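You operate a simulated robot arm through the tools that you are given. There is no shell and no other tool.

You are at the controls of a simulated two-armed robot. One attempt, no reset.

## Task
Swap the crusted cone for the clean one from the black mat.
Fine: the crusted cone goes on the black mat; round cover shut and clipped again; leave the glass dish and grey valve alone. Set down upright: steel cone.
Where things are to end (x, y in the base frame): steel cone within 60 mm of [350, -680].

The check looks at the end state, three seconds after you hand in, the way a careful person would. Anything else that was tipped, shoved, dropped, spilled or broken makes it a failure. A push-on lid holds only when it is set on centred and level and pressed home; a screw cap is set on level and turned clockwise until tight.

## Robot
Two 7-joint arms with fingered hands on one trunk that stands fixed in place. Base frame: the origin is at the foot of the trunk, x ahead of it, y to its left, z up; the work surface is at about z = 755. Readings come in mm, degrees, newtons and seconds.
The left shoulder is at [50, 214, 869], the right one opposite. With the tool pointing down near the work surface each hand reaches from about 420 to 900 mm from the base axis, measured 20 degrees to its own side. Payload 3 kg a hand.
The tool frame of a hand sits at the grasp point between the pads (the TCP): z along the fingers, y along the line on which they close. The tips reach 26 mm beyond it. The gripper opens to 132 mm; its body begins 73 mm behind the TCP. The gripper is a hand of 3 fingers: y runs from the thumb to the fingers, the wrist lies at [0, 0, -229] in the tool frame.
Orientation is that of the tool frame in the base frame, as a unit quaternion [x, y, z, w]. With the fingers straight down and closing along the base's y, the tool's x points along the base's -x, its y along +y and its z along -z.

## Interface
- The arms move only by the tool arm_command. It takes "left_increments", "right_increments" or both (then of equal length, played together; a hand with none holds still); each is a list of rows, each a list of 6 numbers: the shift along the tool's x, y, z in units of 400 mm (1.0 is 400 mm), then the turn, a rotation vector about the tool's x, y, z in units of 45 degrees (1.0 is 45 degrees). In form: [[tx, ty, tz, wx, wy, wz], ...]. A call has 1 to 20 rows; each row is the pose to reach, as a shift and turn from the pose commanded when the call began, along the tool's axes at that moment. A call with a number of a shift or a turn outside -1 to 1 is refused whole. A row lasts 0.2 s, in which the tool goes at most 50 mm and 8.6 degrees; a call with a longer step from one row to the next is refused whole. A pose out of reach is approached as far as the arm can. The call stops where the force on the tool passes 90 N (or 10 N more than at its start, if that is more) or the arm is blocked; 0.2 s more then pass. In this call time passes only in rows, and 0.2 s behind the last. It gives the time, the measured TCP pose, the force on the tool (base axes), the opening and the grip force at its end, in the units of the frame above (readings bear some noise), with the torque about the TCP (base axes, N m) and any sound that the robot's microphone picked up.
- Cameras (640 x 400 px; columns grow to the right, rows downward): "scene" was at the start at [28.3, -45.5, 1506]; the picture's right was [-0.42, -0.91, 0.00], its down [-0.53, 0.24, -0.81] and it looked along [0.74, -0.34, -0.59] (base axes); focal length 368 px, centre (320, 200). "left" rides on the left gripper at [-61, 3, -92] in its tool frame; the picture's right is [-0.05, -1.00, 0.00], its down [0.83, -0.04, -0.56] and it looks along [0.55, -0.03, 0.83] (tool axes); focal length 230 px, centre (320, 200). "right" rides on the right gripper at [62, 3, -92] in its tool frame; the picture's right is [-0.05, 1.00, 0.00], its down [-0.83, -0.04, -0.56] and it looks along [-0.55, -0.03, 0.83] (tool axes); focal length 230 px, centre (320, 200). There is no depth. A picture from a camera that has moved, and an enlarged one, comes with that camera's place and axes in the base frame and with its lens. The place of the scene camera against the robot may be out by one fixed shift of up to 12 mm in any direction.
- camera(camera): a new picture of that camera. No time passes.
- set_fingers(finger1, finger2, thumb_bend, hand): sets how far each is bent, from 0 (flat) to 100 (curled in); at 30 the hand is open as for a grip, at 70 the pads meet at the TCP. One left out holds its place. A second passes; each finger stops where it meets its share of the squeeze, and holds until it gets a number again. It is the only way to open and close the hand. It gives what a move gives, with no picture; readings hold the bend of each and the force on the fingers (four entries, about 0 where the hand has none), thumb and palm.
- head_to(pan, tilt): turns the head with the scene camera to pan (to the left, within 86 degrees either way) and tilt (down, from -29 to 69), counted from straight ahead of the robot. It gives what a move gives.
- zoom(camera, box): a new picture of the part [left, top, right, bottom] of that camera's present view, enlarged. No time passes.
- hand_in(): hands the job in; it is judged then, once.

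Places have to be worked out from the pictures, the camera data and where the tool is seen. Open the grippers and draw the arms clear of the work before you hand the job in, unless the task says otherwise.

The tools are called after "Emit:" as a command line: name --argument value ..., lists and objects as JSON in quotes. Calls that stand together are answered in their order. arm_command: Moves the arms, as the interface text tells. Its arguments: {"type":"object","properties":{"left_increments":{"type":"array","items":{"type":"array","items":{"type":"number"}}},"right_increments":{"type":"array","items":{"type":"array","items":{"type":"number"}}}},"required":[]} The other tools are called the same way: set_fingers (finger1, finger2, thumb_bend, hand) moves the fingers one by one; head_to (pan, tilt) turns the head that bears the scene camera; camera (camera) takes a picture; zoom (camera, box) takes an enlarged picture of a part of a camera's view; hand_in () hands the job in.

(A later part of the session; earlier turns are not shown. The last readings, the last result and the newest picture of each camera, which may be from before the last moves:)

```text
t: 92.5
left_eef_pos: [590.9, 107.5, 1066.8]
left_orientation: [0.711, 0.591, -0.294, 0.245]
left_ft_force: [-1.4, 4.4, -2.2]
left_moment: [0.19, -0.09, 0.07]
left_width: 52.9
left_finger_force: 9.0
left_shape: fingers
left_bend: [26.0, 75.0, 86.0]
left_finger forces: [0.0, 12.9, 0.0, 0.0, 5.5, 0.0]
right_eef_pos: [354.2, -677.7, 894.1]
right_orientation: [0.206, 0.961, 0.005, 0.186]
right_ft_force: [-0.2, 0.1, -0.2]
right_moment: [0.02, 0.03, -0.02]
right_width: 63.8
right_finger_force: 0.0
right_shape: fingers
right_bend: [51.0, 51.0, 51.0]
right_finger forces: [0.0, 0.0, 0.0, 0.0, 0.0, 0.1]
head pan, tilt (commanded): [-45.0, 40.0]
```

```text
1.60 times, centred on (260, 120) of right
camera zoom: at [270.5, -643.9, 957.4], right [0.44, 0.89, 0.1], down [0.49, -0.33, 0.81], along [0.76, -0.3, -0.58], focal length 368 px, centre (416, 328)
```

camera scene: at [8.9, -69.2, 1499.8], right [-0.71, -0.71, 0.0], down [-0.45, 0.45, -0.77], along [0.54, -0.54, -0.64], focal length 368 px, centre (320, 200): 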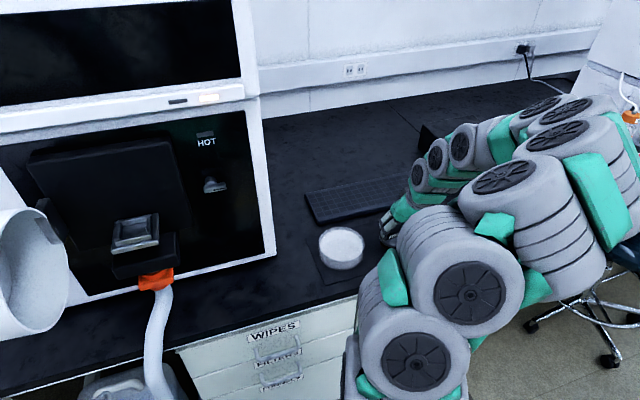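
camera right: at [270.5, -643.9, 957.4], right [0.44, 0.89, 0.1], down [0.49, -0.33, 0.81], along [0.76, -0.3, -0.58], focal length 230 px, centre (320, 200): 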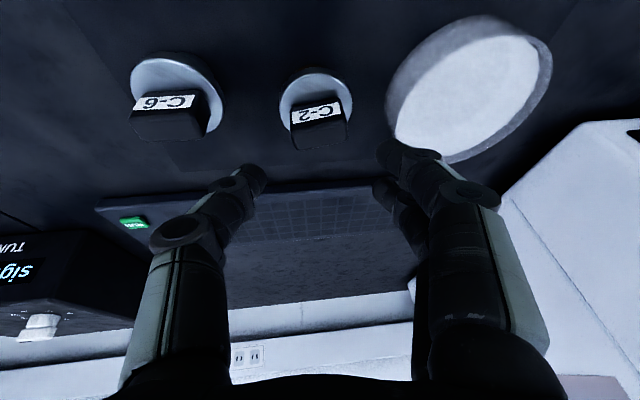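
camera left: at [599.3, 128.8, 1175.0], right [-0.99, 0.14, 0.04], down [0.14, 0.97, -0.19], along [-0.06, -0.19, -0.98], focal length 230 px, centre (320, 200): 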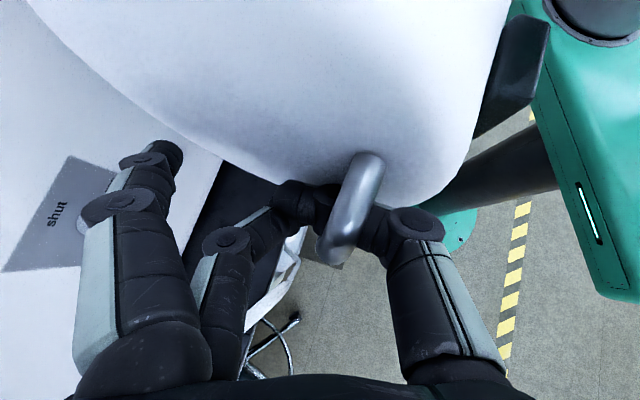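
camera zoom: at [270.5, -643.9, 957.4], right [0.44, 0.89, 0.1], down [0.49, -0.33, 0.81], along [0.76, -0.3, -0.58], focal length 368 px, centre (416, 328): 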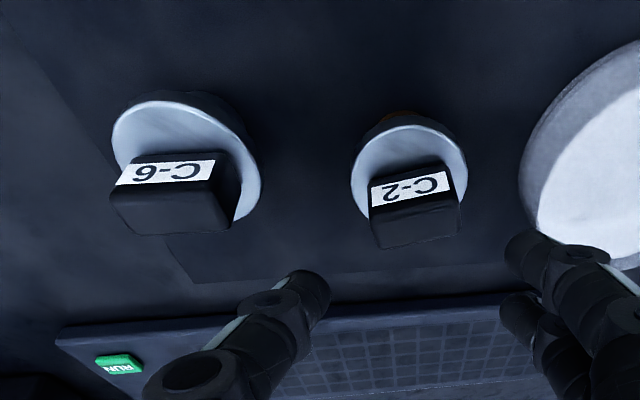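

Both stand upright; C-2 is at about [370,-679], inside tolerance. C-6's tab is aligned with my hand; I un-roll the 7° and move over it at height.

Emit:
arm_command --right_increments '[[0.0042, -0.0762, -0.0087, 0.0485, 0.0018, -0.0183], [0.0085, -0.1525, -0.0173, 0.097, 0.0036, -0.0367], [0.0127, -0.2287, -0.026, 0.1455, 0.0054, -0.055]]'

Emit:
set_fingers --hand "right" --finger1 45 --finger2 45 --thumb_bend 45

Emit:
camera --camera "right"

Emit:
zoom --camera "right" --box '[220, 60, 420, 220]'

```text
t: 93.3
left_eef_pos: [590.9, 107.6, 1067.4]
left_orientation: [0.711, 0.59, -0.294, 0.244]
left_ft_force: [-1.6, 3.7, -0.9]
left_moment: [0.17, -0.11, 0.06]
left_width: 52.8
left_finger_force: 9.0
left_shape: fingers
left_bend: [26.0, 75.0, 86.0]
left_finger forces: [0.0, 12.7, 0.0, 0.0, 5.6, 0.0]
right_eef_pos: [309.1, -758.7, 895.1]
right_orientation: [0.196, 0.964, -0.053, 0.171]
right_ft_force: [0.0, 0.3, 0.2]
right_moment: [0.01, 0.0, 0.0]
right_width: 63.9
right_finger_force: 0.1
right_shape: fingers
right_bend: [51.0, 51.0, 51.0]
right_finger forces: [0.0, 0.1, 0.0, 0.1, 0.0, 0.0]
head pan, tilt (commanded): [-45.0, 40.0]
```

```text
t: 94.3
left_eef_pos: [591.3, 108.6, 1067.2]
left_orientation: [0.71, 0.591, -0.294, 0.245]
left_ft_force: [-1.1, 4.3, -0.9]
left_moment: [0.14, -0.14, 0.05]
left_width: 52.7
left_finger_force: 9.4
left_shape: fingers
left_bend: [26.0, 75.0, 86.0]
left_finger forces: [0.0, 12.5, 0.0, 0.0, 5.6, 0.1]
right_eef_pos: [310.9, -758.6, 894.6]
right_orientation: [0.196, 0.964, -0.053, 0.171]
right_ft_force: [-0.3, 0.7, 0.6]
right_moment: [-0.01, 0.03, -0.03]
right_width: 83.9
right_finger_force: 0.0
right_shape: fingers
right_bend: [45.0, 45.0, 45.0]
right_finger forces: [0.0, 0.0, 0.0, 0.1, 0.1, 0.0]
head pan, tilt (commanded): [-45.0, 40.0]
```

```text
taken
camera right: at [229.2, -718.0, 956.9], right [0.44, 0.9, -0.02], down [0.53, -0.24, 0.81], along [0.72, -0.37, -0.58], focal length 230 px, centre (320, 200)
```

right: 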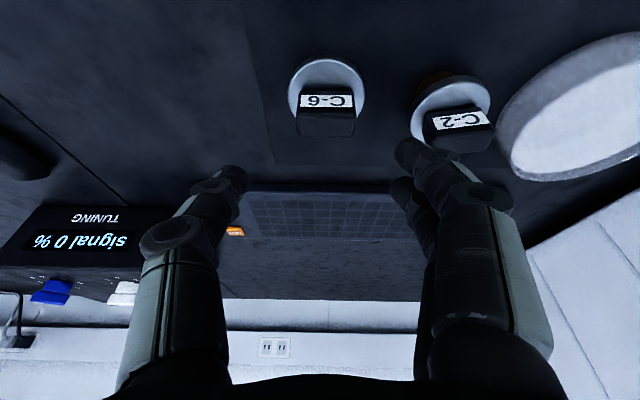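

```text
2.50 times, centred on (320, 140) of right
camera zoom: at [229.2, -718.0, 956.9], right [0.44, 0.9, -0.02], down [0.53, -0.24, 0.81], along [0.72, -0.37, -0.58], focal length 575 px, centre (320, 350)
```

zoom: 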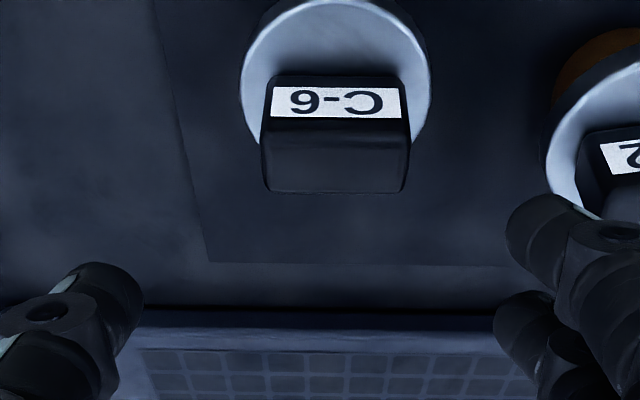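

C-6's tab is nearly centred (4.5 mm off). I narrow the finger side to stay clear of C-2 and descend halfway with the correction.

Emit:
set_fingers --hand "right" --finger1 50 --finger2 50 --thumb_bend 46

Emit:
arm_command --right_increments '[[0.018, 0.0125, 0.035, 0, 0, 0], [0.0344, 0.0142, 0.0705, 0, 0, 0]]'

Emit:
camera --camera "right"

Emit:
zoom --camera "right" --box '[220, 80, 420, 240]'

```text
t: 95.3
left_eef_pos: [591.4, 108.2, 1066.1]
left_orientation: [0.71, 0.592, -0.293, 0.245]
left_ft_force: [-1.1, 3.9, -0.5]
left_moment: [0.16, -0.08, 0.08]
left_width: 52.7
left_finger_force: 9.0
left_shape: fingers
left_bend: [26.0, 75.0, 86.0]
left_finger forces: [0.1, 12.2, 0.0, 0.0, 5.5, 0.0]
right_eef_pos: [310.3, -758.8, 893.5]
right_orientation: [0.195, 0.964, -0.054, 0.171]
right_ft_force: [0.5, 0.7, -0.5]
right_moment: [0.0, -0.02, 0.0]
right_width: 75.0
right_finger_force: 0.1
right_shape: fingers
right_bend: [50.0, 50.0, 46.0]
right_finger forces: [0.0, 0.0, 0.1, 0.1, 0.0, 0.0]
head pan, tilt (commanded): [-45.0, 40.0]
```

```text
t: 95.9
left_eef_pos: [591.5, 108.1, 1066.4]
left_orientation: [0.71, 0.591, -0.294, 0.245]
left_ft_force: [-0.2, 2.5, 0.1]
left_moment: [0.15, -0.13, 0.05]
left_width: 52.7
left_finger_force: 8.9
left_shape: fingers
left_bend: [26.0, 75.0, 86.0]
left_finger forces: [0.0, 12.6, 0.0, 0.1, 5.6, 0.0]
right_eef_pos: [307.8, -752.9, 862.6]
right_orientation: [0.196, 0.964, -0.053, 0.17]
right_ft_force: [-0.4, -0.7, 0.1]
right_moment: [-0.01, 0.02, -0.02]
right_width: 75.2
right_finger_force: 0.1
right_shape: fingers
right_bend: [50.0, 50.0, 46.0]
right_finger forces: [0.0, 0.0, 0.0, 0.0, 0.0, 0.0]
head pan, tilt (commanded): [-45.0, 40.0]
```

```text
taken
camera right: at [228.1, -712.5, 925.7], right [0.44, 0.9, -0.02], down [0.53, -0.24, 0.81], along [0.72, -0.37, -0.58], focal length 230 px, centre (320, 200)
```

right: 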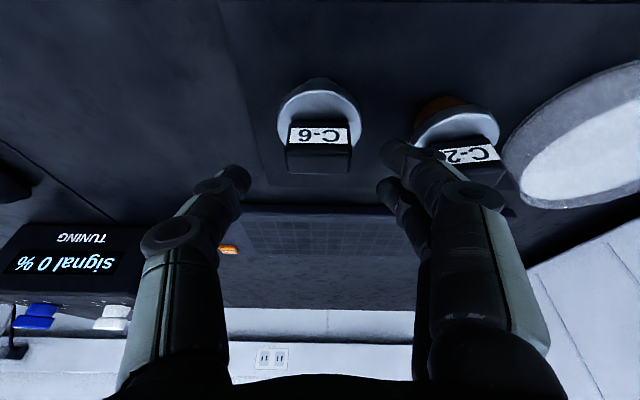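

```text
2.50 times, centred on (320, 160) of right
camera zoom: at [228.1, -712.5, 925.7], right [0.44, 0.9, -0.02], down [0.53, -0.24, 0.81], along [0.72, -0.37, -0.58], focal length 575 px, centre (320, 300)
```

zoom: 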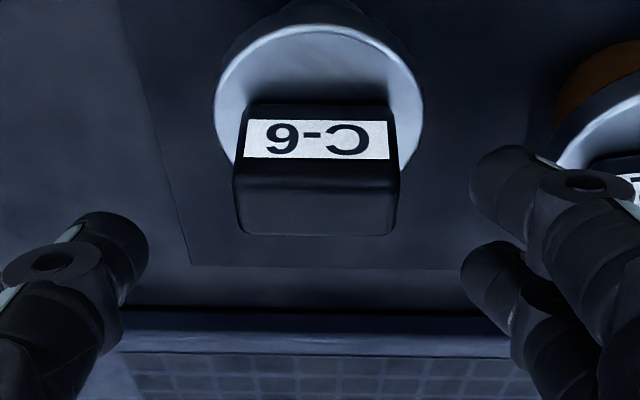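

The tab is centred (column 319) and the rows match the earlier good grasp geometry. I descend 31 mm straight down.

Emit:
arm_command --right_increments '[[0.0136, 0.0014, 0.0363, 0, 0, 0], [0.0272, 0.0027, 0.0715, 0, 0, 0]]'

Emit:
zoom --camera "right" --box '[220, 100, 420, 260]'

```text
t: 96.5
left_eef_pos: [592.7, 108.7, 1066.9]
left_orientation: [0.71, 0.591, -0.293, 0.245]
left_ft_force: [-0.1, 3.4, -1.3]
left_moment: [0.19, -0.09, 0.11]
left_width: 52.8
left_finger_force: 9.0
left_shape: fingers
left_bend: [26.0, 75.0, 86.0]
left_finger forces: [0.0, 12.6, 0.1, 0.0, 5.6, 0.1]
right_eef_pos: [309.9, -753.4, 832.5]
right_orientation: [0.196, 0.964, -0.053, 0.171]
right_ft_force: [0.5, -1.0, 0.1]
right_moment: [-0.01, -0.03, -0.05]
right_width: 75.0
right_finger_force: 0.1
right_shape: fingers
right_bend: [50.0, 50.0, 46.0]
right_finger forces: [0.1, 0.0, 0.1, 0.1, 0.0, 0.0]
head pan, tilt (commanded): [-45.0, 40.0]
```

```text
2.50 times, centred on (320, 180) of right
camera zoom: at [228.4, -712.8, 895.9], right [0.44, 0.9, -0.02], down [0.53, -0.24, 0.81], along [0.72, -0.37, -0.58], focal length 575 px, centre (320, 250)
```

zoom: 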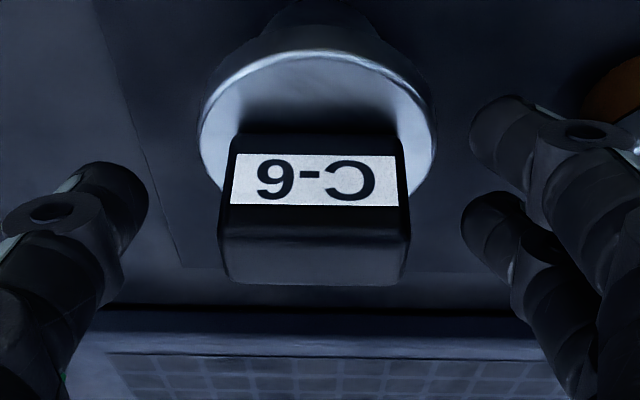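

The view matches the earlier grasp. I shift 5 mm forward so both fingers bear on the tab evenly, then close.

Emit:
arm_command --right_increments '[[-0.0116, 0, 0.0044, 0, 0, 0]]'

Emit:
set_fingers --hand "right" --finger1 66 --finger2 66 --thumb_bend 66

Emit:
zoom --camera "right" --box '[220, 100, 420, 260]'

```text
t: 96.9
left_eef_pos: [591.5, 108.5, 1068.1]
left_orientation: [0.71, 0.591, -0.294, 0.244]
left_ft_force: [-1.2, 2.9, -1.0]
left_moment: [0.17, -0.12, 0.09]
left_width: 52.9
left_finger_force: 8.6
left_shape: fingers
left_bend: [26.0, 75.0, 86.0]
left_finger forces: [0.0, 12.1, 0.1, 0.1, 5.6, 0.1]
right_eef_pos: [314.8, -754.2, 832.5]
right_orientation: [0.195, 0.964, -0.054, 0.17]
right_ft_force: [-0.2, -0.3, -0.3]
right_moment: [-0.01, 0.04, -0.01]
right_width: 75.0
right_finger_force: 0.0
right_shape: fingers
right_bend: [50.0, 50.0, 46.0]
right_finger forces: [0.1, 0.0, 0.1, 0.1, 0.0, 0.0]
head pan, tilt (commanded): [-45.0, 40.0]
```

```text
t: 97.9
left_eef_pos: [592.1, 108.0, 1066.0]
left_orientation: [0.71, 0.591, -0.295, 0.245]
left_ft_force: [-1.0, 2.7, -1.2]
left_moment: [0.13, -0.09, 0.08]
left_width: 52.6
left_finger_force: 8.7
left_shape: fingers
left_bend: [26.0, 75.0, 86.0]
left_finger forces: [0.0, 11.9, 0.0, 0.0, 5.8, 0.0]
right_eef_pos: [312.9, -754.4, 832.9]
right_orientation: [0.196, 0.964, -0.053, 0.171]
right_ft_force: [0.6, 0.1, 1.0]
right_moment: [0.06, -0.04, -0.04]
right_width: 39.9
right_finger_force: 9.4
right_shape: fingers
right_bend: [59.0, 61.0, 62.0]
right_finger forces: [5.4, 4.5, 0.0, 0.1, 9.6, 0.0]
head pan, tilt (commanded): [-45.0, 40.0]
```

```text
2.50 times, centred on (320, 180) of right
camera zoom: at [233.0, -714.3, 895.7], right [0.44, 0.9, -0.02], down [0.53, -0.24, 0.81], along [0.72, -0.37, -0.58], focal length 575 px, centre (320, 250)
```

zoom: 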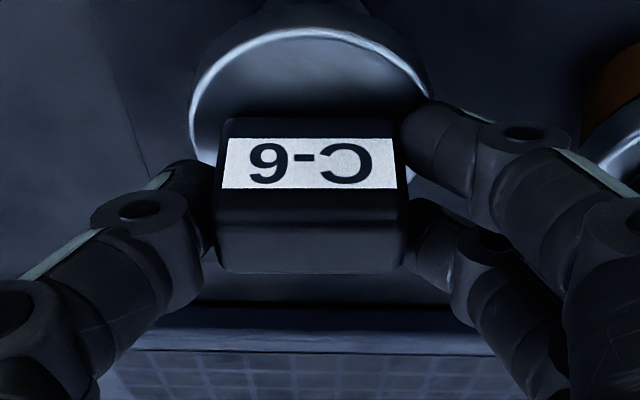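

An even grip (5, 4.5, 9.6 N). I tighten slightly and lift straight up.

Emit:
set_fingers --hand "right" --finger1 68 --finger2 68 --thumb_bend 68

Emit:
arm_command --right_increments '[[-0.0088, -0.0009, -0.0234, 0, 0, 0], [-0.0263, -0.0026, -0.07, 0, 0, 0], [-0.0613, -0.0062, -0.1637, 0, 0, 0], [-0.096, -0.0096, -0.257, 0, 0, 0]]'

Emit:
camera --camera "right"

Emit:
zoom --camera "right" --box '[220, 60, 420, 240]'

```text
t: 98.9
left_eef_pos: [592.2, 107.8, 1067.3]
left_orientation: [0.71, 0.591, -0.294, 0.245]
left_ft_force: [-1.6, 2.5, 0.4]
left_moment: [0.17, -0.07, 0.06]
left_width: 52.6
left_finger_force: 8.2
left_shape: fingers
left_bend: [26.0, 75.0, 86.0]
left_finger forces: [0.0, 11.9, 0.1, 0.0, 5.7, 0.0]
right_eef_pos: [312.7, -755.6, 831.8]
right_orientation: [0.194, 0.965, -0.053, 0.171]
right_ft_force: [-0.3, 0.0, 2.8]
right_moment: [0.07, 0.0, -0.01]
right_width: 39.7
right_finger_force: 12.6
right_shape: fingers
right_bend: [59.0, 61.0, 63.0]
right_finger forces: [7.6, 5.3, 0.0, 0.0, 12.5, 0.1]
head pan, tilt (commanded): [-45.0, 40.0]
```

```text
t: 99.9
left_eef_pos: [592.9, 107.7, 1065.9]
left_orientation: [0.71, 0.591, -0.294, 0.245]
left_ft_force: [-1.1, 2.8, -1.1]
left_moment: [0.14, -0.08, 0.09]
left_width: 52.9
left_finger_force: 8.9
left_shape: fingers
left_bend: [26.0, 75.0, 86.0]
left_finger forces: [0.0, 11.7, 0.0, 0.0, 5.7, 0.1]
right_eef_pos: [314.6, -754.8, 942.1]
right_orientation: [0.195, 0.965, -0.053, 0.17]
right_ft_force: [0.1, 0.4, -2.1]
right_moment: [0.0, 0.04, 0.01]
right_width: 37.8
right_finger_force: 10.0
right_shape: fingers
right_bend: [59.0, 65.0, 63.0]
right_finger forces: [7.2, 3.2, 0.1, 0.0, 9.9, 0.0]
head pan, tilt (commanded): [-45.0, 40.0]
```

```text
taken
camera right: at [233.6, -713.6, 1005.4], right [0.44, 0.9, -0.02], down [0.53, -0.24, 0.81], along [0.72, -0.36, -0.58], focal length 230 px, centre (320, 200)
```

right: 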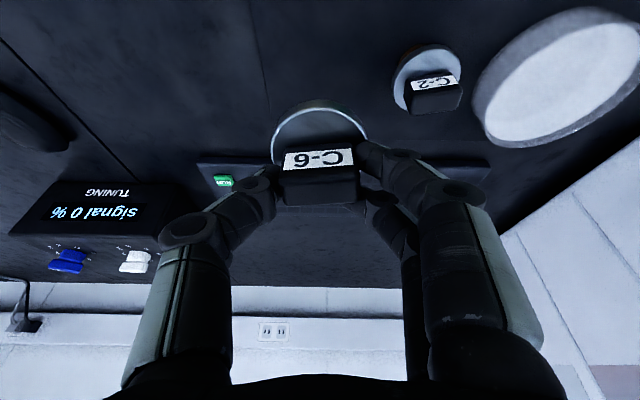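

```text
2.22 times, centred on (320, 150) of right
camera zoom: at [233.6, -713.6, 1005.4], right [0.44, 0.9, -0.02], down [0.53, -0.24, 0.81], along [0.72, -0.36, -0.58], focal length 511 px, centre (320, 311)
```

zoom: 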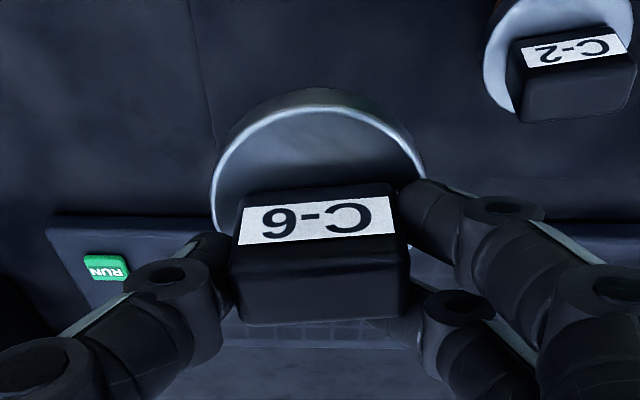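

C-6 is off the mat and held, with a similar small lean. I raise it to carrying height before moving across.

Emit:
arm_command --right_increments '[[-0.035, -0.0035, -0.0935, 0, 0, 0], [-0.07, -0.007, -0.187, 0, 0, 0], [-0.105, -0.0106, -0.2805, 0, 0, 0], [-0.14, -0.0141, -0.374, 0, 0, 0], [-0.175, -0.0176, -0.4675, 0, 0, 0]]'

Emit:
camera --camera "scene"

Emit:
zoom --camera "scene" --box '[300, 60, 500, 260]'

```text
t: 101.1
left_eef_pos: [592.3, 107.6, 1067.3]
left_orientation: [0.71, 0.591, -0.294, 0.245]
left_ft_force: [-1.2, 2.1, 0.0]
left_moment: [0.15, -0.05, 0.08]
left_width: 52.6
left_finger_force: 8.9
left_shape: fingers
left_bend: [26.0, 75.0, 86.0]
left_finger forces: [0.1, 11.8, 0.0, 0.0, 5.7, 0.0]
right_eef_pos: [314.0, -754.8, 1141.0]
right_orientation: [0.197, 0.964, -0.053, 0.17]
right_ft_force: [-0.8, 0.5, -2.6]
right_moment: [0.0, 0.04, 0.02]
right_width: 37.8
right_finger_force: 9.5
right_shape: fingers
right_bend: [59.0, 65.0, 63.0]
right_finger forces: [7.7, 2.8, 0.0, 0.1, 9.7, 0.0]
head pan, tilt (commanded): [-45.0, 40.0]
```

```text
taken
camera scene: at [8.8, -69.2, 1499.8], right [-0.71, -0.71, 0.0], down [-0.45, 0.45, -0.77], along [0.54, -0.54, -0.64], focal length 368 px, centre (320, 200)
```

scene: 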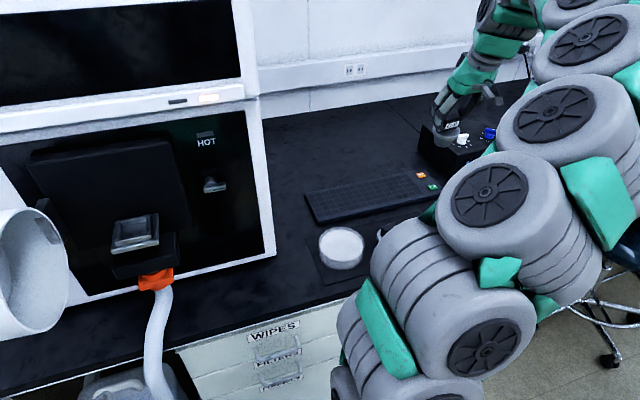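

```text
2.00 times, centred on (400, 160) of scene
camera zoom: at [8.8, -69.2, 1499.8], right [-0.71, -0.71, 0.0], down [-0.45, 0.45, -0.77], along [0.54, -0.54, -0.64], focal length 735 px, centre (160, 280)
```

zoom: 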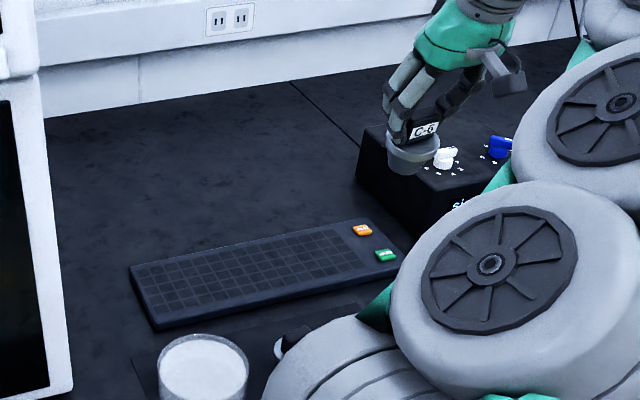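

Now I carry C-6 across to the front of the open chamber in two smooth moves.

Emit:
arm_command --right_increments '[[0.009, 0.05, -0.004, 0, 0, 0], [0.024, 0.13, -0.011, 0, 0, 0], [0.043, 0.23, -0.02, 0, 0, 0], [0.063, 0.34, -0.029, 0, 0, 0], [0.083, 0.45, -0.038, 0, 0, 0], [0.103, 0.56, -0.047, 0, 0, 0], [0.124, 0.67, -0.057, 0, 0, 0], [0.142, 0.77, -0.065, 0, 0, 0], [0.154, 0.833, -0.0705, 0, 0, 0]]'

Emit:
arm_command --right_increments '[[0.009, 0.05, -0.004, 0, 0, 0], [0.024, 0.13, -0.011, 0, 0, 0], [0.043, 0.23, -0.02, 0, 0, 0], [0.063, 0.34, -0.029, 0, 0, 0], [0.083, 0.45, -0.038, 0, 0, 0], [0.103, 0.56, -0.047, 0, 0, 0], [0.124, 0.67, -0.057, 0, 0, 0], [0.142, 0.77, -0.065, 0, 0, 0], [0.154, 0.833, -0.0705, 0, 0, 0]]'

Emit:
head_to --pan -12 --tilt 34

Emit:
camera --camera "scene"

Emit:
camera --camera "right"

```text
t: 103.1
left_eef_pos: [591.3, 108.1, 1066.5]
left_orientation: [0.71, 0.591, -0.294, 0.245]
left_ft_force: [-1.7, 2.4, 1.1]
left_moment: [0.16, -0.12, 0.06]
left_width: 52.9
left_finger_force: 9.1
left_shape: fingers
left_bend: [26.0, 75.0, 86.0]
left_finger forces: [0.1, 11.7, 0.0, 0.0, 5.8, 0.0]
right_eef_pos: [384.7, -422.4, 1135.7]
right_orientation: [0.196, 0.964, -0.053, 0.171]
right_ft_force: [-0.8, 0.2, -2.5]
right_moment: [0.01, -0.01, -0.02]
right_width: 37.3
right_finger_force: 8.9
right_shape: fingers
right_bend: [59.0, 67.0, 64.0]
right_finger forces: [8.7, 0.7, 0.1, 0.0, 8.8, 0.1]
head pan, tilt (commanded): [-45.0, 40.0]
```

```text
t: 105.1
left_eef_pos: [592.4, 107.7, 1066.6]
left_orientation: [0.71, 0.591, -0.295, 0.245]
left_ft_force: [-0.6, 1.6, 0.3]
left_moment: [0.12, -0.12, 0.07]
left_width: 52.8
left_finger_force: 8.3
left_shape: fingers
left_bend: [26.0, 75.0, 86.0]
left_finger forces: [0.1, 11.5, 0.0, 0.0, 5.9, 0.1]
right_eef_pos: [454.0, -89.9, 1126.8]
right_orientation: [0.195, 0.964, -0.053, 0.17]
right_ft_force: [-0.9, -0.7, -1.6]
right_moment: [-0.02, 0.01, 0.02]
right_width: 37.2
right_finger_force: 9.4
right_shape: fingers
right_bend: [59.0, 68.0, 64.0]
right_finger forces: [8.5, 0.6, 0.1, 0.0, 8.7, 0.1]
head pan, tilt (commanded): [-45.0, 40.0]
```

```text
t: 106.1
left_eef_pos: [591.0, 109.1, 1066.9]
left_orientation: [0.711, 0.59, -0.295, 0.244]
left_ft_force: [-0.6, 1.3, -0.2]
left_moment: [0.14, -0.11, 0.1]
left_width: 52.9
left_finger_force: 8.3
left_shape: fingers
left_bend: [26.0, 75.0, 86.0]
left_finger forces: [0.0, 11.5, 0.0, 0.0, 5.8, 0.0]
right_eef_pos: [454.6, -90.5, 1128.2]
right_orientation: [0.195, 0.964, -0.053, 0.171]
right_ft_force: [0.0, 0.0, -1.0]
right_moment: [0.03, 0.03, 0.0]
right_width: 37.4
right_finger_force: 8.9
right_shape: fingers
right_bend: [59.0, 68.0, 64.0]
right_finger forces: [8.6, 0.5, 0.0, 0.0, 8.6, 0.1]
head pan, tilt (commanded): [-12.0, 34.0]
```

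```text
taken
camera scene: at [35.3, -27.6, 1508.9], right [-0.21, -0.98, 0.0], down [-0.55, 0.12, -0.83], along [0.81, -0.17, -0.56], focal length 368 px, centre (320, 200)
```

scene: 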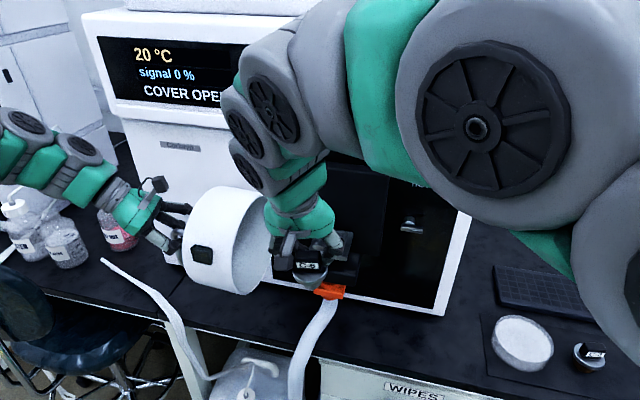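

```text
taken
camera right: at [373.7, -49.1, 1191.3], right [0.44, 0.9, -0.02], down [0.53, -0.24, 0.81], along [0.72, -0.37, -0.58], focal length 230 px, centre (320, 200)
```

right: 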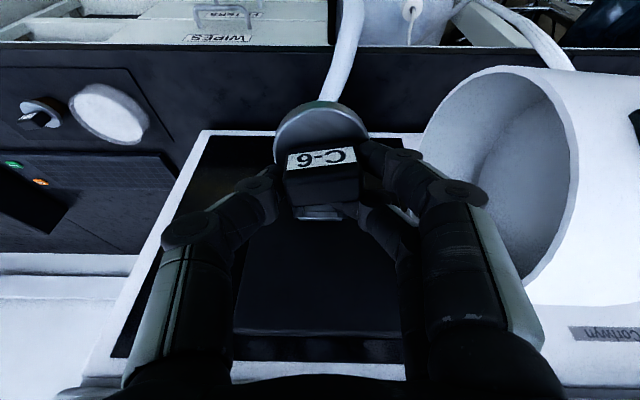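

C-6 is in front of the chamber. I zoom in to judge its tilt.

Emit:
zoom --camera "scene" --box '[260, 220, 370, 310]'

Emit:
zoom --camera "right" --box '[240, 80, 400, 240]'

Emit:
camera --camera "left"

```text
4.44 times, centred on (315, 265) of scene
camera zoom: at [35.3, -27.6, 1508.9], right [-0.21, -0.98, 0.0], down [-0.55, 0.12, -0.83], along [0.81, -0.17, -0.56], focal length 1634 px, centre (342, -89)
```

zoom: 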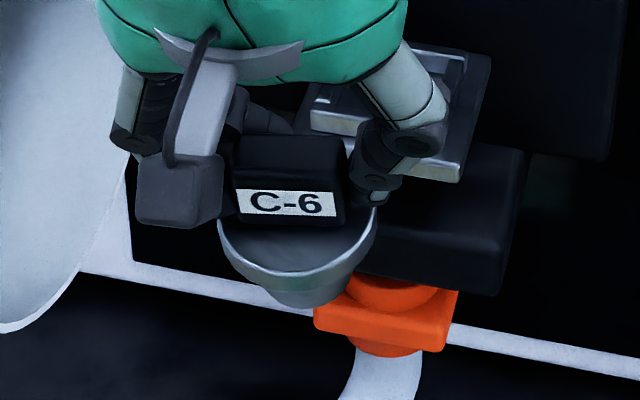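

```text
2.50 times, centred on (320, 160) of right
camera zoom: at [373.7, -49.1, 1191.3], right [0.44, 0.9, -0.02], down [0.53, -0.24, 0.81], along [0.72, -0.37, -0.58], focal length 575 px, centre (320, 300)
```

zoom: 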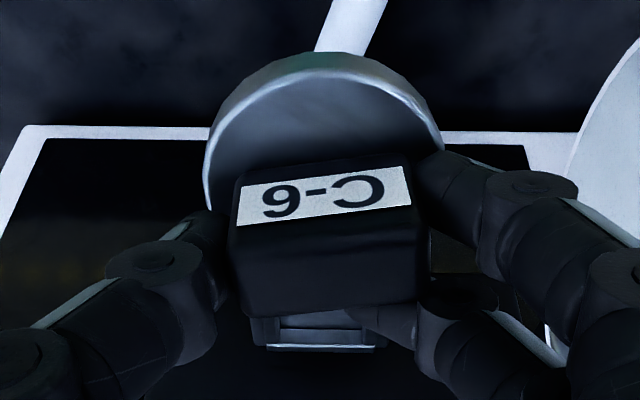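

```text
taken
camera left: at [598.8, 128.4, 1175.3], right [-0.99, 0.14, 0.04], down [0.14, 0.97, -0.2], along [-0.06, -0.19, -0.98], focal length 230 px, centre (320, 200)
```

left: 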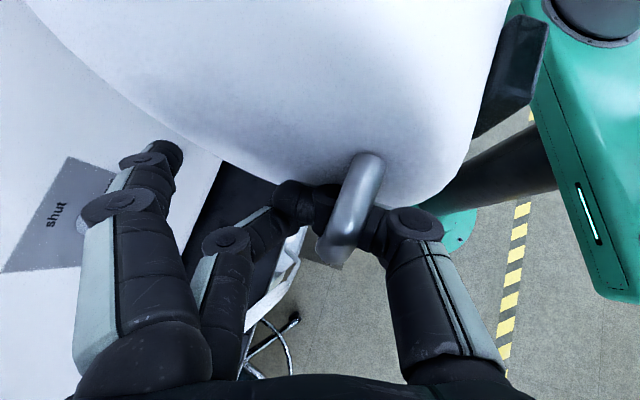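

C-6 leans: about 7° sideways and about 10° toward me in the grip. I counter-rotate the hand by those amounts and check again.

Emit:
arm_command --right_increments '[[0, 0, 0, -0.072, 0.11, 0.0275], [0, 0, 0, -0.144, 0.22, 0.055]]'

Emit:
zoom --camera "scene" --box '[260, 220, 370, 310]'

Emit:
zoom --camera "right" --box '[240, 80, 400, 240]'

```text
t: 106.7
left_eef_pos: [591.7, 108.0, 1066.1]
left_orientation: [0.71, 0.59, -0.295, 0.245]
left_ft_force: [-0.9, 2.5, -0.5]
left_moment: [0.14, -0.13, 0.04]
left_width: 53.0
left_finger_force: 8.8
left_shape: fingers
left_bend: [26.0, 75.0, 86.0]
left_finger forces: [0.1, 11.9, 0.0, 0.0, 6.0, 0.0]
right_eef_pos: [453.2, -89.6, 1127.1]
right_orientation: [0.21, 0.972, 0.023, 0.099]
right_ft_force: [-0.4, 0.4, -1.6]
right_moment: [-0.03, 0.01, -0.01]
right_width: 37.5
right_finger_force: 8.9
right_shape: fingers
right_bend: [59.0, 68.0, 64.0]
right_finger forces: [8.5, 0.4, 0.0, 0.0, 8.8, 0.0]
head pan, tilt (commanded): [-12.0, 34.0]
```

```text
4.44 times, centred on (315, 265) of scene
camera zoom: at [35.4, -27.5, 1508.9], right [-0.21, -0.98, 0.0], down [-0.55, 0.12, -0.83], along [0.81, -0.17, -0.56], focal length 1634 px, centre (342, -89)
```

zoom: 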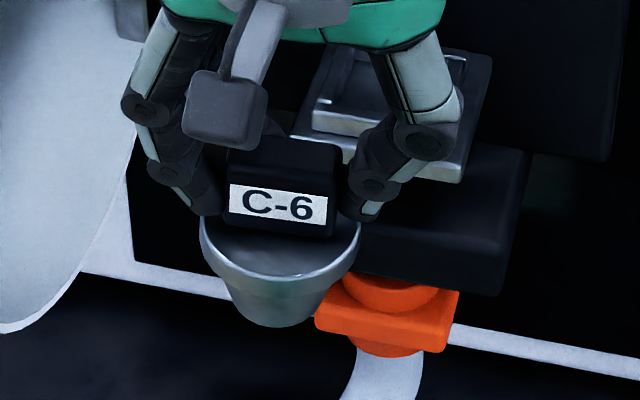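

```text
2.50 times, centred on (320, 160) of right
camera zoom: at [381.9, -61.4, 1206.2], right [0.45, 0.89, 0.09], down [0.61, -0.38, 0.69], along [0.65, -0.25, -0.72], focal length 575 px, centre (320, 300)
```

zoom: 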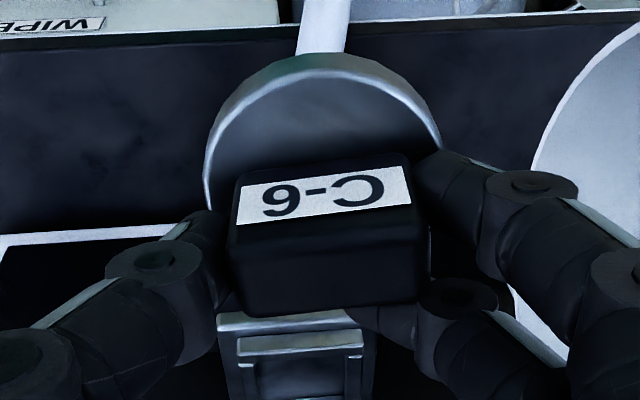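

C-6 now hangs upright. I move it forward over the seat at about 25 mm clearance and check alignment.

Emit:
arm_command --right_increments '[[-0.08, -0.004, 0.018, 0, 0, 0], [-0.17, -0.008, 0.038, 0, 0, 0], [-0.26, -0.012, 0.059, 0, 0, 0], [-0.34, -0.016, 0.077, 0, 0, 0], [-0.3975, -0.0188, 0.09, 0, 0, 0]]'

Emit:
camera --camera "right"

Emit:
zoom --camera "right" --box '[220, 0, 420, 200]'

Emit:
zoom --camera "scene" --box '[280, 180, 380, 280]'

```text
t: 107.9
left_eef_pos: [592.1, 108.0, 1066.9]
left_orientation: [0.71, 0.591, -0.294, 0.245]
left_ft_force: [-0.9, 1.7, 0.2]
left_moment: [0.15, -0.06, 0.12]
left_width: 52.9
left_finger_force: 9.3
left_shape: fingers
left_bend: [26.0, 75.0, 86.0]
left_finger forces: [0.0, 11.6, 0.1, 0.1, 6.0, 0.0]
right_eef_pos: [599.0, -161.5, 1119.6]
right_orientation: [0.211, 0.972, 0.021, 0.099]
right_ft_force: [-0.7, -0.2, -2.7]
right_moment: [-0.04, 0.01, 0.04]
right_width: 37.4
right_finger_force: 8.8
right_shape: fingers
right_bend: [59.0, 68.0, 64.0]
right_finger forces: [8.5, 0.5, 0.0, 0.0, 8.6, 0.0]
head pan, tilt (commanded): [-12.0, 34.0]
```

```text
taken
camera right: at [527.3, -134.3, 1198.6], right [0.45, 0.89, 0.09], down [0.61, -0.38, 0.69], along [0.65, -0.25, -0.72], focal length 230 px, centre (320, 200)
```

right: 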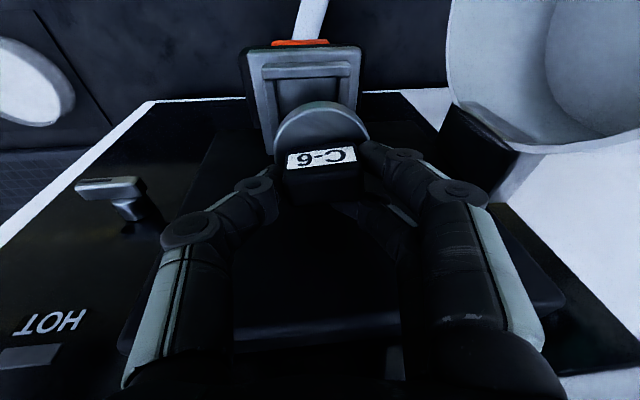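

```text
2.00 times, centred on (320, 100) of right
camera zoom: at [527.3, -134.3, 1198.6], right [0.45, 0.89, 0.09], down [0.61, -0.38, 0.69], along [0.65, -0.25, -0.72], focal length 460 px, centre (320, 400)
```

zoom: 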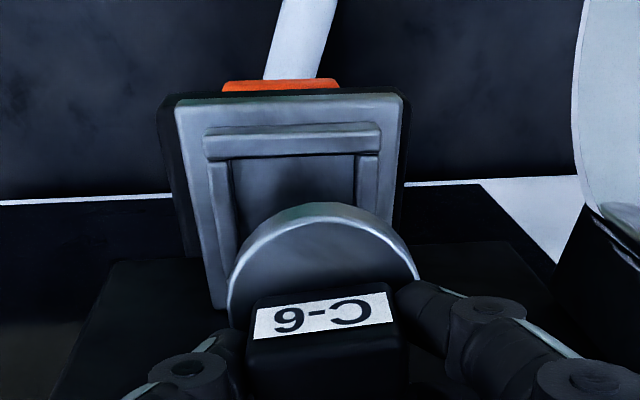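

```text
4.00 times, centred on (330, 230) of scene
camera zoom: at [35.4, -27.5, 1508.9], right [-0.21, -0.98, 0.0], down [-0.55, 0.12, -0.83], along [0.81, -0.17, -0.56], focal length 1471 px, centre (280, 80)
```

zoom: 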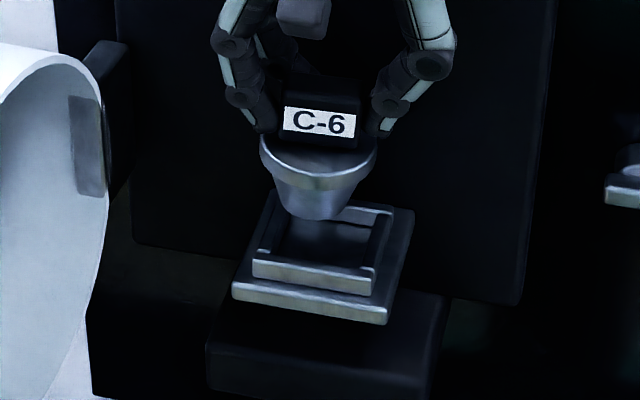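

The cone is about 4 mm left of the seat's centre by both cameras; depth matches. I shift 4 mm right and lower 24 mm.

Emit:
arm_command --right_increments '[[0, -0.01, 0, 0, 0, 0], [0.0055, -0.0125, 0.029, 0, 0, 0], [0.011, -0.015, 0.058, 0, 0, 0]]'

Emit:
zoom --camera "scene" --box '[290, 190, 370, 270]'

Emit:
zoom --camera "right" --box '[220, 20, 420, 200]'

```text
t: 108.7
left_eef_pos: [591.8, 108.1, 1065.7]
left_orientation: [0.71, 0.591, -0.295, 0.245]
left_ft_force: [0.0, 1.6, 0.6]
left_moment: [0.15, -0.09, 0.05]
left_width: 53.0
left_finger_force: 8.6
left_shape: fingers
left_bend: [26.0, 75.0, 86.0]
left_finger forces: [0.0, 11.4, 0.0, 0.0, 6.0, 0.0]
right_eef_pos: [597.4, -165.9, 1095.7]
right_orientation: [0.209, 0.973, 0.022, 0.097]
right_ft_force: [-1.2, -0.7, -2.6]
right_moment: [-0.04, 0.0, -0.02]
right_width: 37.5
right_finger_force: 8.7
right_shape: fingers
right_bend: [59.0, 68.0, 64.0]
right_finger forces: [8.3, 0.4, 0.1, 0.1, 8.7, 0.0]
head pan, tilt (commanded): [-12.0, 34.0]
```

```text
5.00 times, centred on (330, 230) of scene
camera zoom: at [35.4, -27.5, 1508.9], right [-0.21, -0.98, 0.0], down [-0.55, 0.12, -0.83], along [0.81, -0.17, -0.56], focal length 1839 px, centre (270, 50)
```

zoom: 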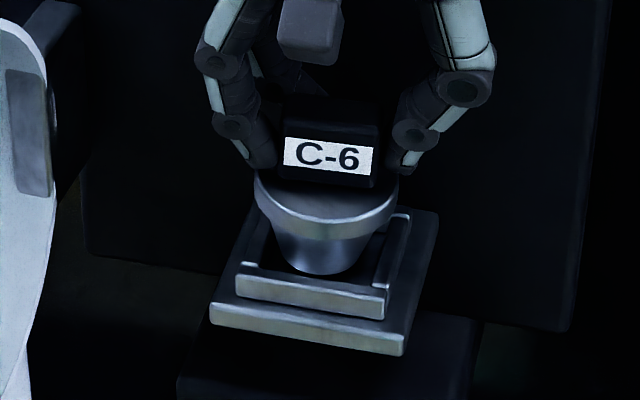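

```text
2.22 times, centred on (320, 110) of right
camera zoom: at [524.8, -137.5, 1174.5], right [0.45, 0.89, 0.09], down [0.61, -0.38, 0.69], along [0.65, -0.25, -0.72], focal length 511 px, centre (320, 400)
```

zoom: 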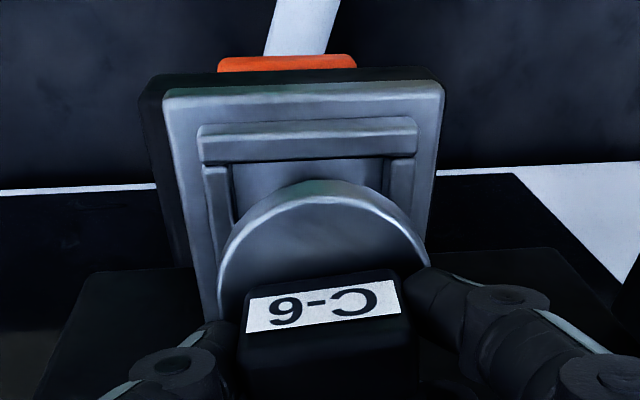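

Laterally and in depth the cone now matches how C-2 sat. I lower in small steps, watching the force.

Emit:
arm_command --right_increments '[[0.0018, -0.0008, 0.0098, 0, 0, 0]]'

```text
t: 109.1
left_eef_pos: [592.6, 108.8, 1066.4]
left_orientation: [0.71, 0.591, -0.295, 0.245]
left_ft_force: [-1.5, 1.6, -0.4]
left_moment: [0.13, -0.12, 0.11]
left_width: 52.8
left_finger_force: 8.6
left_shape: fingers
left_bend: [26.0, 75.0, 86.0]
left_finger forces: [0.1, 11.4, 0.1, 0.0, 6.2, 0.0]
right_eef_pos: [597.6, -166.0, 1092.4]
right_orientation: [0.21, 0.972, 0.022, 0.098]
right_ft_force: [-0.7, 0.9, -0.1]
right_moment: [0.02, 0.06, 0.03]
right_width: 37.2
right_finger_force: 8.9
right_shape: fingers
right_bend: [59.0, 68.0, 64.0]
right_finger forces: [8.6, 0.9, 0.0, 0.1, 8.8, 0.0]
head pan, tilt (commanded): [-12.0, 34.0]
```

The weight reading dropped to about zero, so contact is beginning at z≈1092. I look before lowering more.

Emit:
zoom --camera "scene" --box '[300, 200, 360, 260]'

Emit:
arm_command --right_increments '[[0.0007, -0.0003, 0.0039, 0, 0, 0]]'

```text
6.67 times, centred on (330, 230) of scene
camera zoom: at [35.4, -27.5, 1508.9], right [-0.21, -0.98, 0.0], down [-0.55, 0.12, -0.83], along [0.81, -0.17, -0.56], focal length 2451 px, centre (253, 0)
```

zoom: 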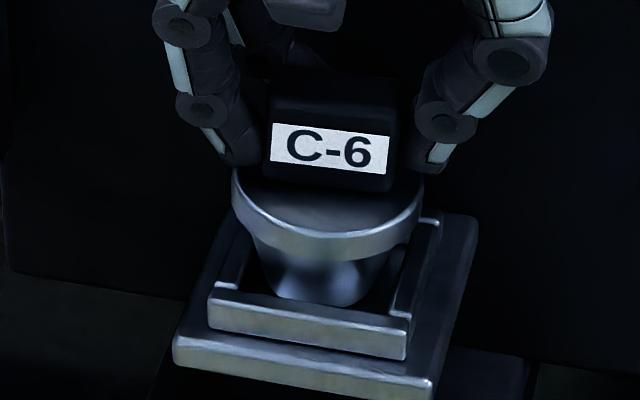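

```text
t: 109.5
left_eef_pos: [591.3, 106.7, 1067.3]
left_orientation: [0.71, 0.591, -0.294, 0.245]
left_ft_force: [-0.3, 2.5, -0.7]
left_moment: [0.14, -0.13, 0.1]
left_width: 52.8
left_finger_force: 8.9
left_shape: fingers
left_bend: [26.0, 75.0, 86.0]
left_finger forces: [0.1, 11.4, 0.0, 0.1, 6.1, 0.0]
right_eef_pos: [598.5, -165.4, 1090.8]
right_orientation: [0.211, 0.972, 0.023, 0.099]
right_ft_force: [-0.8, 1.1, 5.9]
right_moment: [0.01, 0.07, -0.02]
right_width: 36.9
right_finger_force: 9.8
right_shape: fingers
right_bend: [59.0, 67.0, 65.0]
right_finger forces: [9.4, 1.3, 0.1, 0.1, 9.4, 0.1]
head pan, tilt (commanded): [-12.0, 34.0]
```

Contact force 6 N at z≈1091; comparing with the picture of C-2 seated, the gap between disc and front wall is the same. I lower 1.5 mm more to confirm it bears on the seat floor.

Emit:
arm_command --right_increments '[[0.0007, -0.0003, 0.0037, 0, 0, 0]]'

Emit:
zoom --camera "scene" --box '[300, 200, 360, 260]'

Emit:
zoom --camera "right" --box '[220, 20, 420, 200]'

```text
t: 109.9
left_eef_pos: [591.1, 108.8, 1066.3]
left_orientation: [0.71, 0.591, -0.295, 0.245]
left_ft_force: [-0.6, 1.2, -0.7]
left_moment: [0.19, -0.12, 0.04]
left_width: 52.8
left_finger_force: 8.8
left_shape: fingers
left_bend: [26.0, 75.0, 86.0]
left_finger forces: [0.1, 11.6, 0.0, 0.0, 6.1, 0.0]
right_eef_pos: [598.5, -166.5, 1088.7]
right_orientation: [0.211, 0.972, 0.023, 0.099]
right_ft_force: [-1.7, 1.0, 13.9]
right_moment: [0.04, 0.06, 0.01]
right_width: 36.8
right_finger_force: 11.3
right_shape: fingers
right_bend: [59.0, 67.0, 65.0]
right_finger forces: [9.9, 2.2, 0.0, 0.1, 10.5, 0.1]
head pan, tilt (commanded): [-12.0, 34.0]
```

```text
6.67 times, centred on (330, 230) of scene
camera zoom: at [35.2, -27.4, 1508.9], right [-0.21, -0.98, 0.0], down [-0.55, 0.12, -0.83], along [0.81, -0.17, -0.56], focal length 2451 px, centre (253, 0)
```

zoom: 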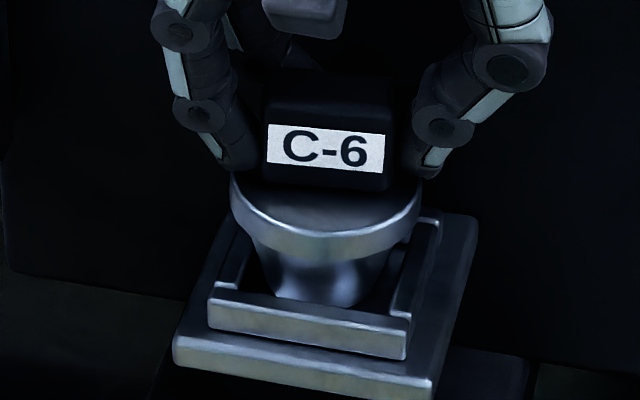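

```text
2.22 times, centred on (320, 110) of right
camera zoom: at [525.6, -137.5, 1168.5], right [0.45, 0.89, 0.1], down [0.61, -0.38, 0.69], along [0.65, -0.25, -0.71], focal length 511 px, centre (320, 400)
```

zoom: 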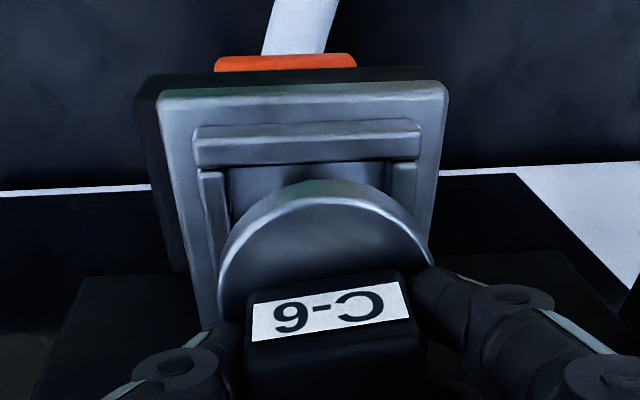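

It bears on the seat (14 N). I open the fingers gently and see whether it sits level.

Emit:
set_fingers --hand "right" --finger1 51 --finger2 51 --thumb_bend 51

Emit:
zoom --camera "scene" --box '[300, 200, 360, 260]'

Emit:
zoom --camera "right" --box '[220, 20, 420, 200]'

```text
t: 110.9
left_eef_pos: [591.7, 107.7, 1066.5]
left_orientation: [0.71, 0.591, -0.295, 0.244]
left_ft_force: [0.1, 1.5, -0.7]
left_moment: [0.15, -0.09, 0.06]
left_width: 52.6
left_finger_force: 8.8
left_shape: fingers
left_bend: [26.0, 75.0, 86.0]
left_finger forces: [0.0, 11.5, 0.0, 0.0, 6.1, 0.0]
right_eef_pos: [597.3, -165.5, 1090.6]
right_orientation: [0.21, 0.972, 0.022, 0.098]
right_ft_force: [-0.8, 0.0, -0.3]
right_moment: [-0.01, 0.0, 0.0]
right_width: 63.8
right_finger_force: 0.0
right_shape: fingers
right_bend: [51.0, 51.0, 51.0]
right_finger forces: [0.0, 0.0, 0.0, 0.0, 0.0, 0.0]
head pan, tilt (commanded): [-12.0, 34.0]
```

```text
6.67 times, centred on (330, 230) of scene
camera zoom: at [35.4, -27.5, 1508.9], right [-0.21, -0.98, 0.0], down [-0.55, 0.12, -0.83], along [0.81, -0.17, -0.56], focal length 2451 px, centre (253, 0)
```

zoom: 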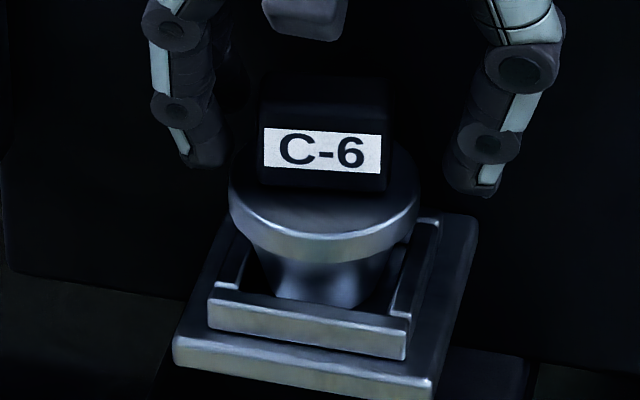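

```text
2.22 times, centred on (320, 110) of right
camera zoom: at [525.6, -137.5, 1167.9], right [0.45, 0.89, 0.09], down [0.61, -0.38, 0.69], along [0.65, -0.25, -0.72], focal length 511 px, centre (320, 400)
```

zoom: 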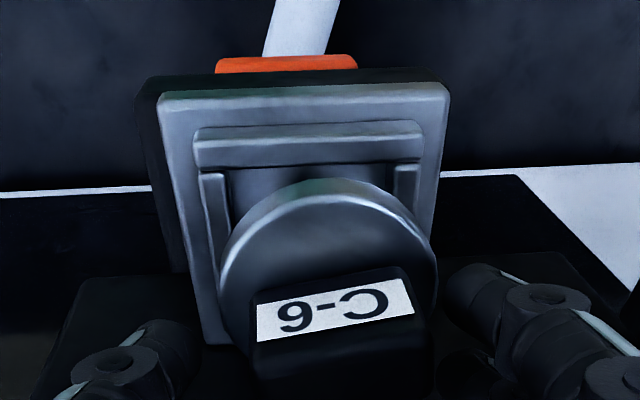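

C-6 sits level in the seat. I raise the right hand straight up, then back it out of the chamber.

Emit:
arm_command --right_increments '[[-0.009, 0.0041, -0.049, 0, 0, 0], [-0.0184, 0.0083, -0.0979, 0, 0, 0], [-0.0276, 0.0125, -0.147, 0, 0, 0]]'

Emit:
zoom --camera "scene" --box '[290, 180, 370, 270]'

Emit:
zoom --camera "right" --box '[220, 20, 420, 200]'

```text
t: 111.7
left_eef_pos: [592.3, 107.6, 1067.6]
left_orientation: [0.711, 0.591, -0.294, 0.244]
left_ft_force: [-0.1, 1.5, -0.6]
left_moment: [0.13, -0.12, 0.05]
left_width: 52.6
left_finger_force: 8.8
left_shape: fingers
left_bend: [26.0, 75.0, 86.0]
left_finger forces: [0.0, 11.3, 0.1, 0.1, 6.1, 0.1]
right_eef_pos: [598.7, -166.3, 1150.7]
right_orientation: [0.21, 0.972, 0.022, 0.098]
right_ft_force: [-0.8, 0.4, -0.9]
right_moment: [0.01, -0.02, 0.01]
right_width: 64.1
right_finger_force: 0.1
right_shape: fingers
right_bend: [51.0, 51.0, 51.0]
right_finger forces: [0.1, 0.1, 0.0, 0.0, 0.1, 0.1]
head pan, tilt (commanded): [-12.0, 34.0]
```

```text
4.44 times, centred on (330, 225) of scene
camera zoom: at [35.3, -27.5, 1508.9], right [-0.21, -0.98, 0.0], down [-0.55, 0.12, -0.83], along [0.81, -0.17, -0.56], focal length 1634 px, centre (276, 89)
```

zoom: 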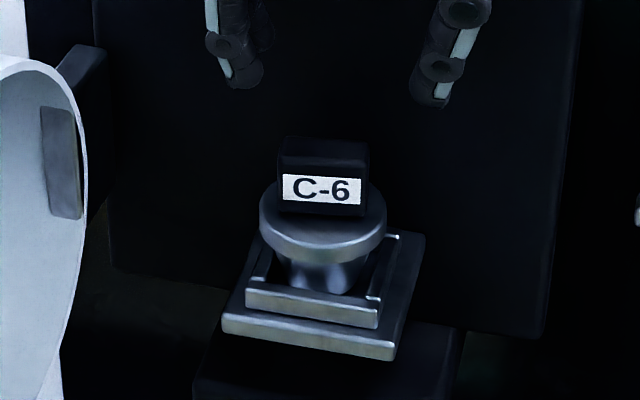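

```text
2.22 times, centred on (320, 110) of right
camera zoom: at [526.1, -138.2, 1228.1], right [0.45, 0.89, 0.09], down [0.61, -0.38, 0.69], along [0.65, -0.25, -0.72], focal length 511 px, centre (320, 400)
```

zoom: 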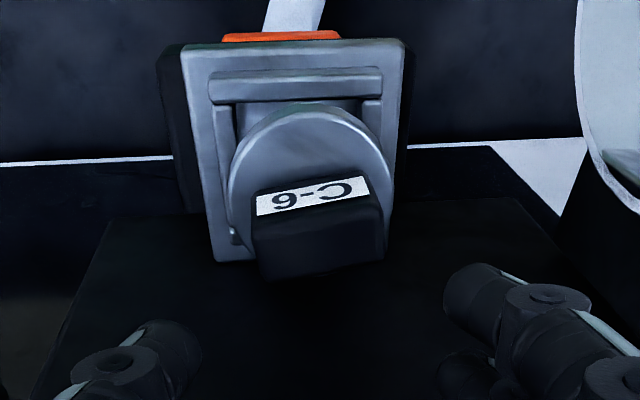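

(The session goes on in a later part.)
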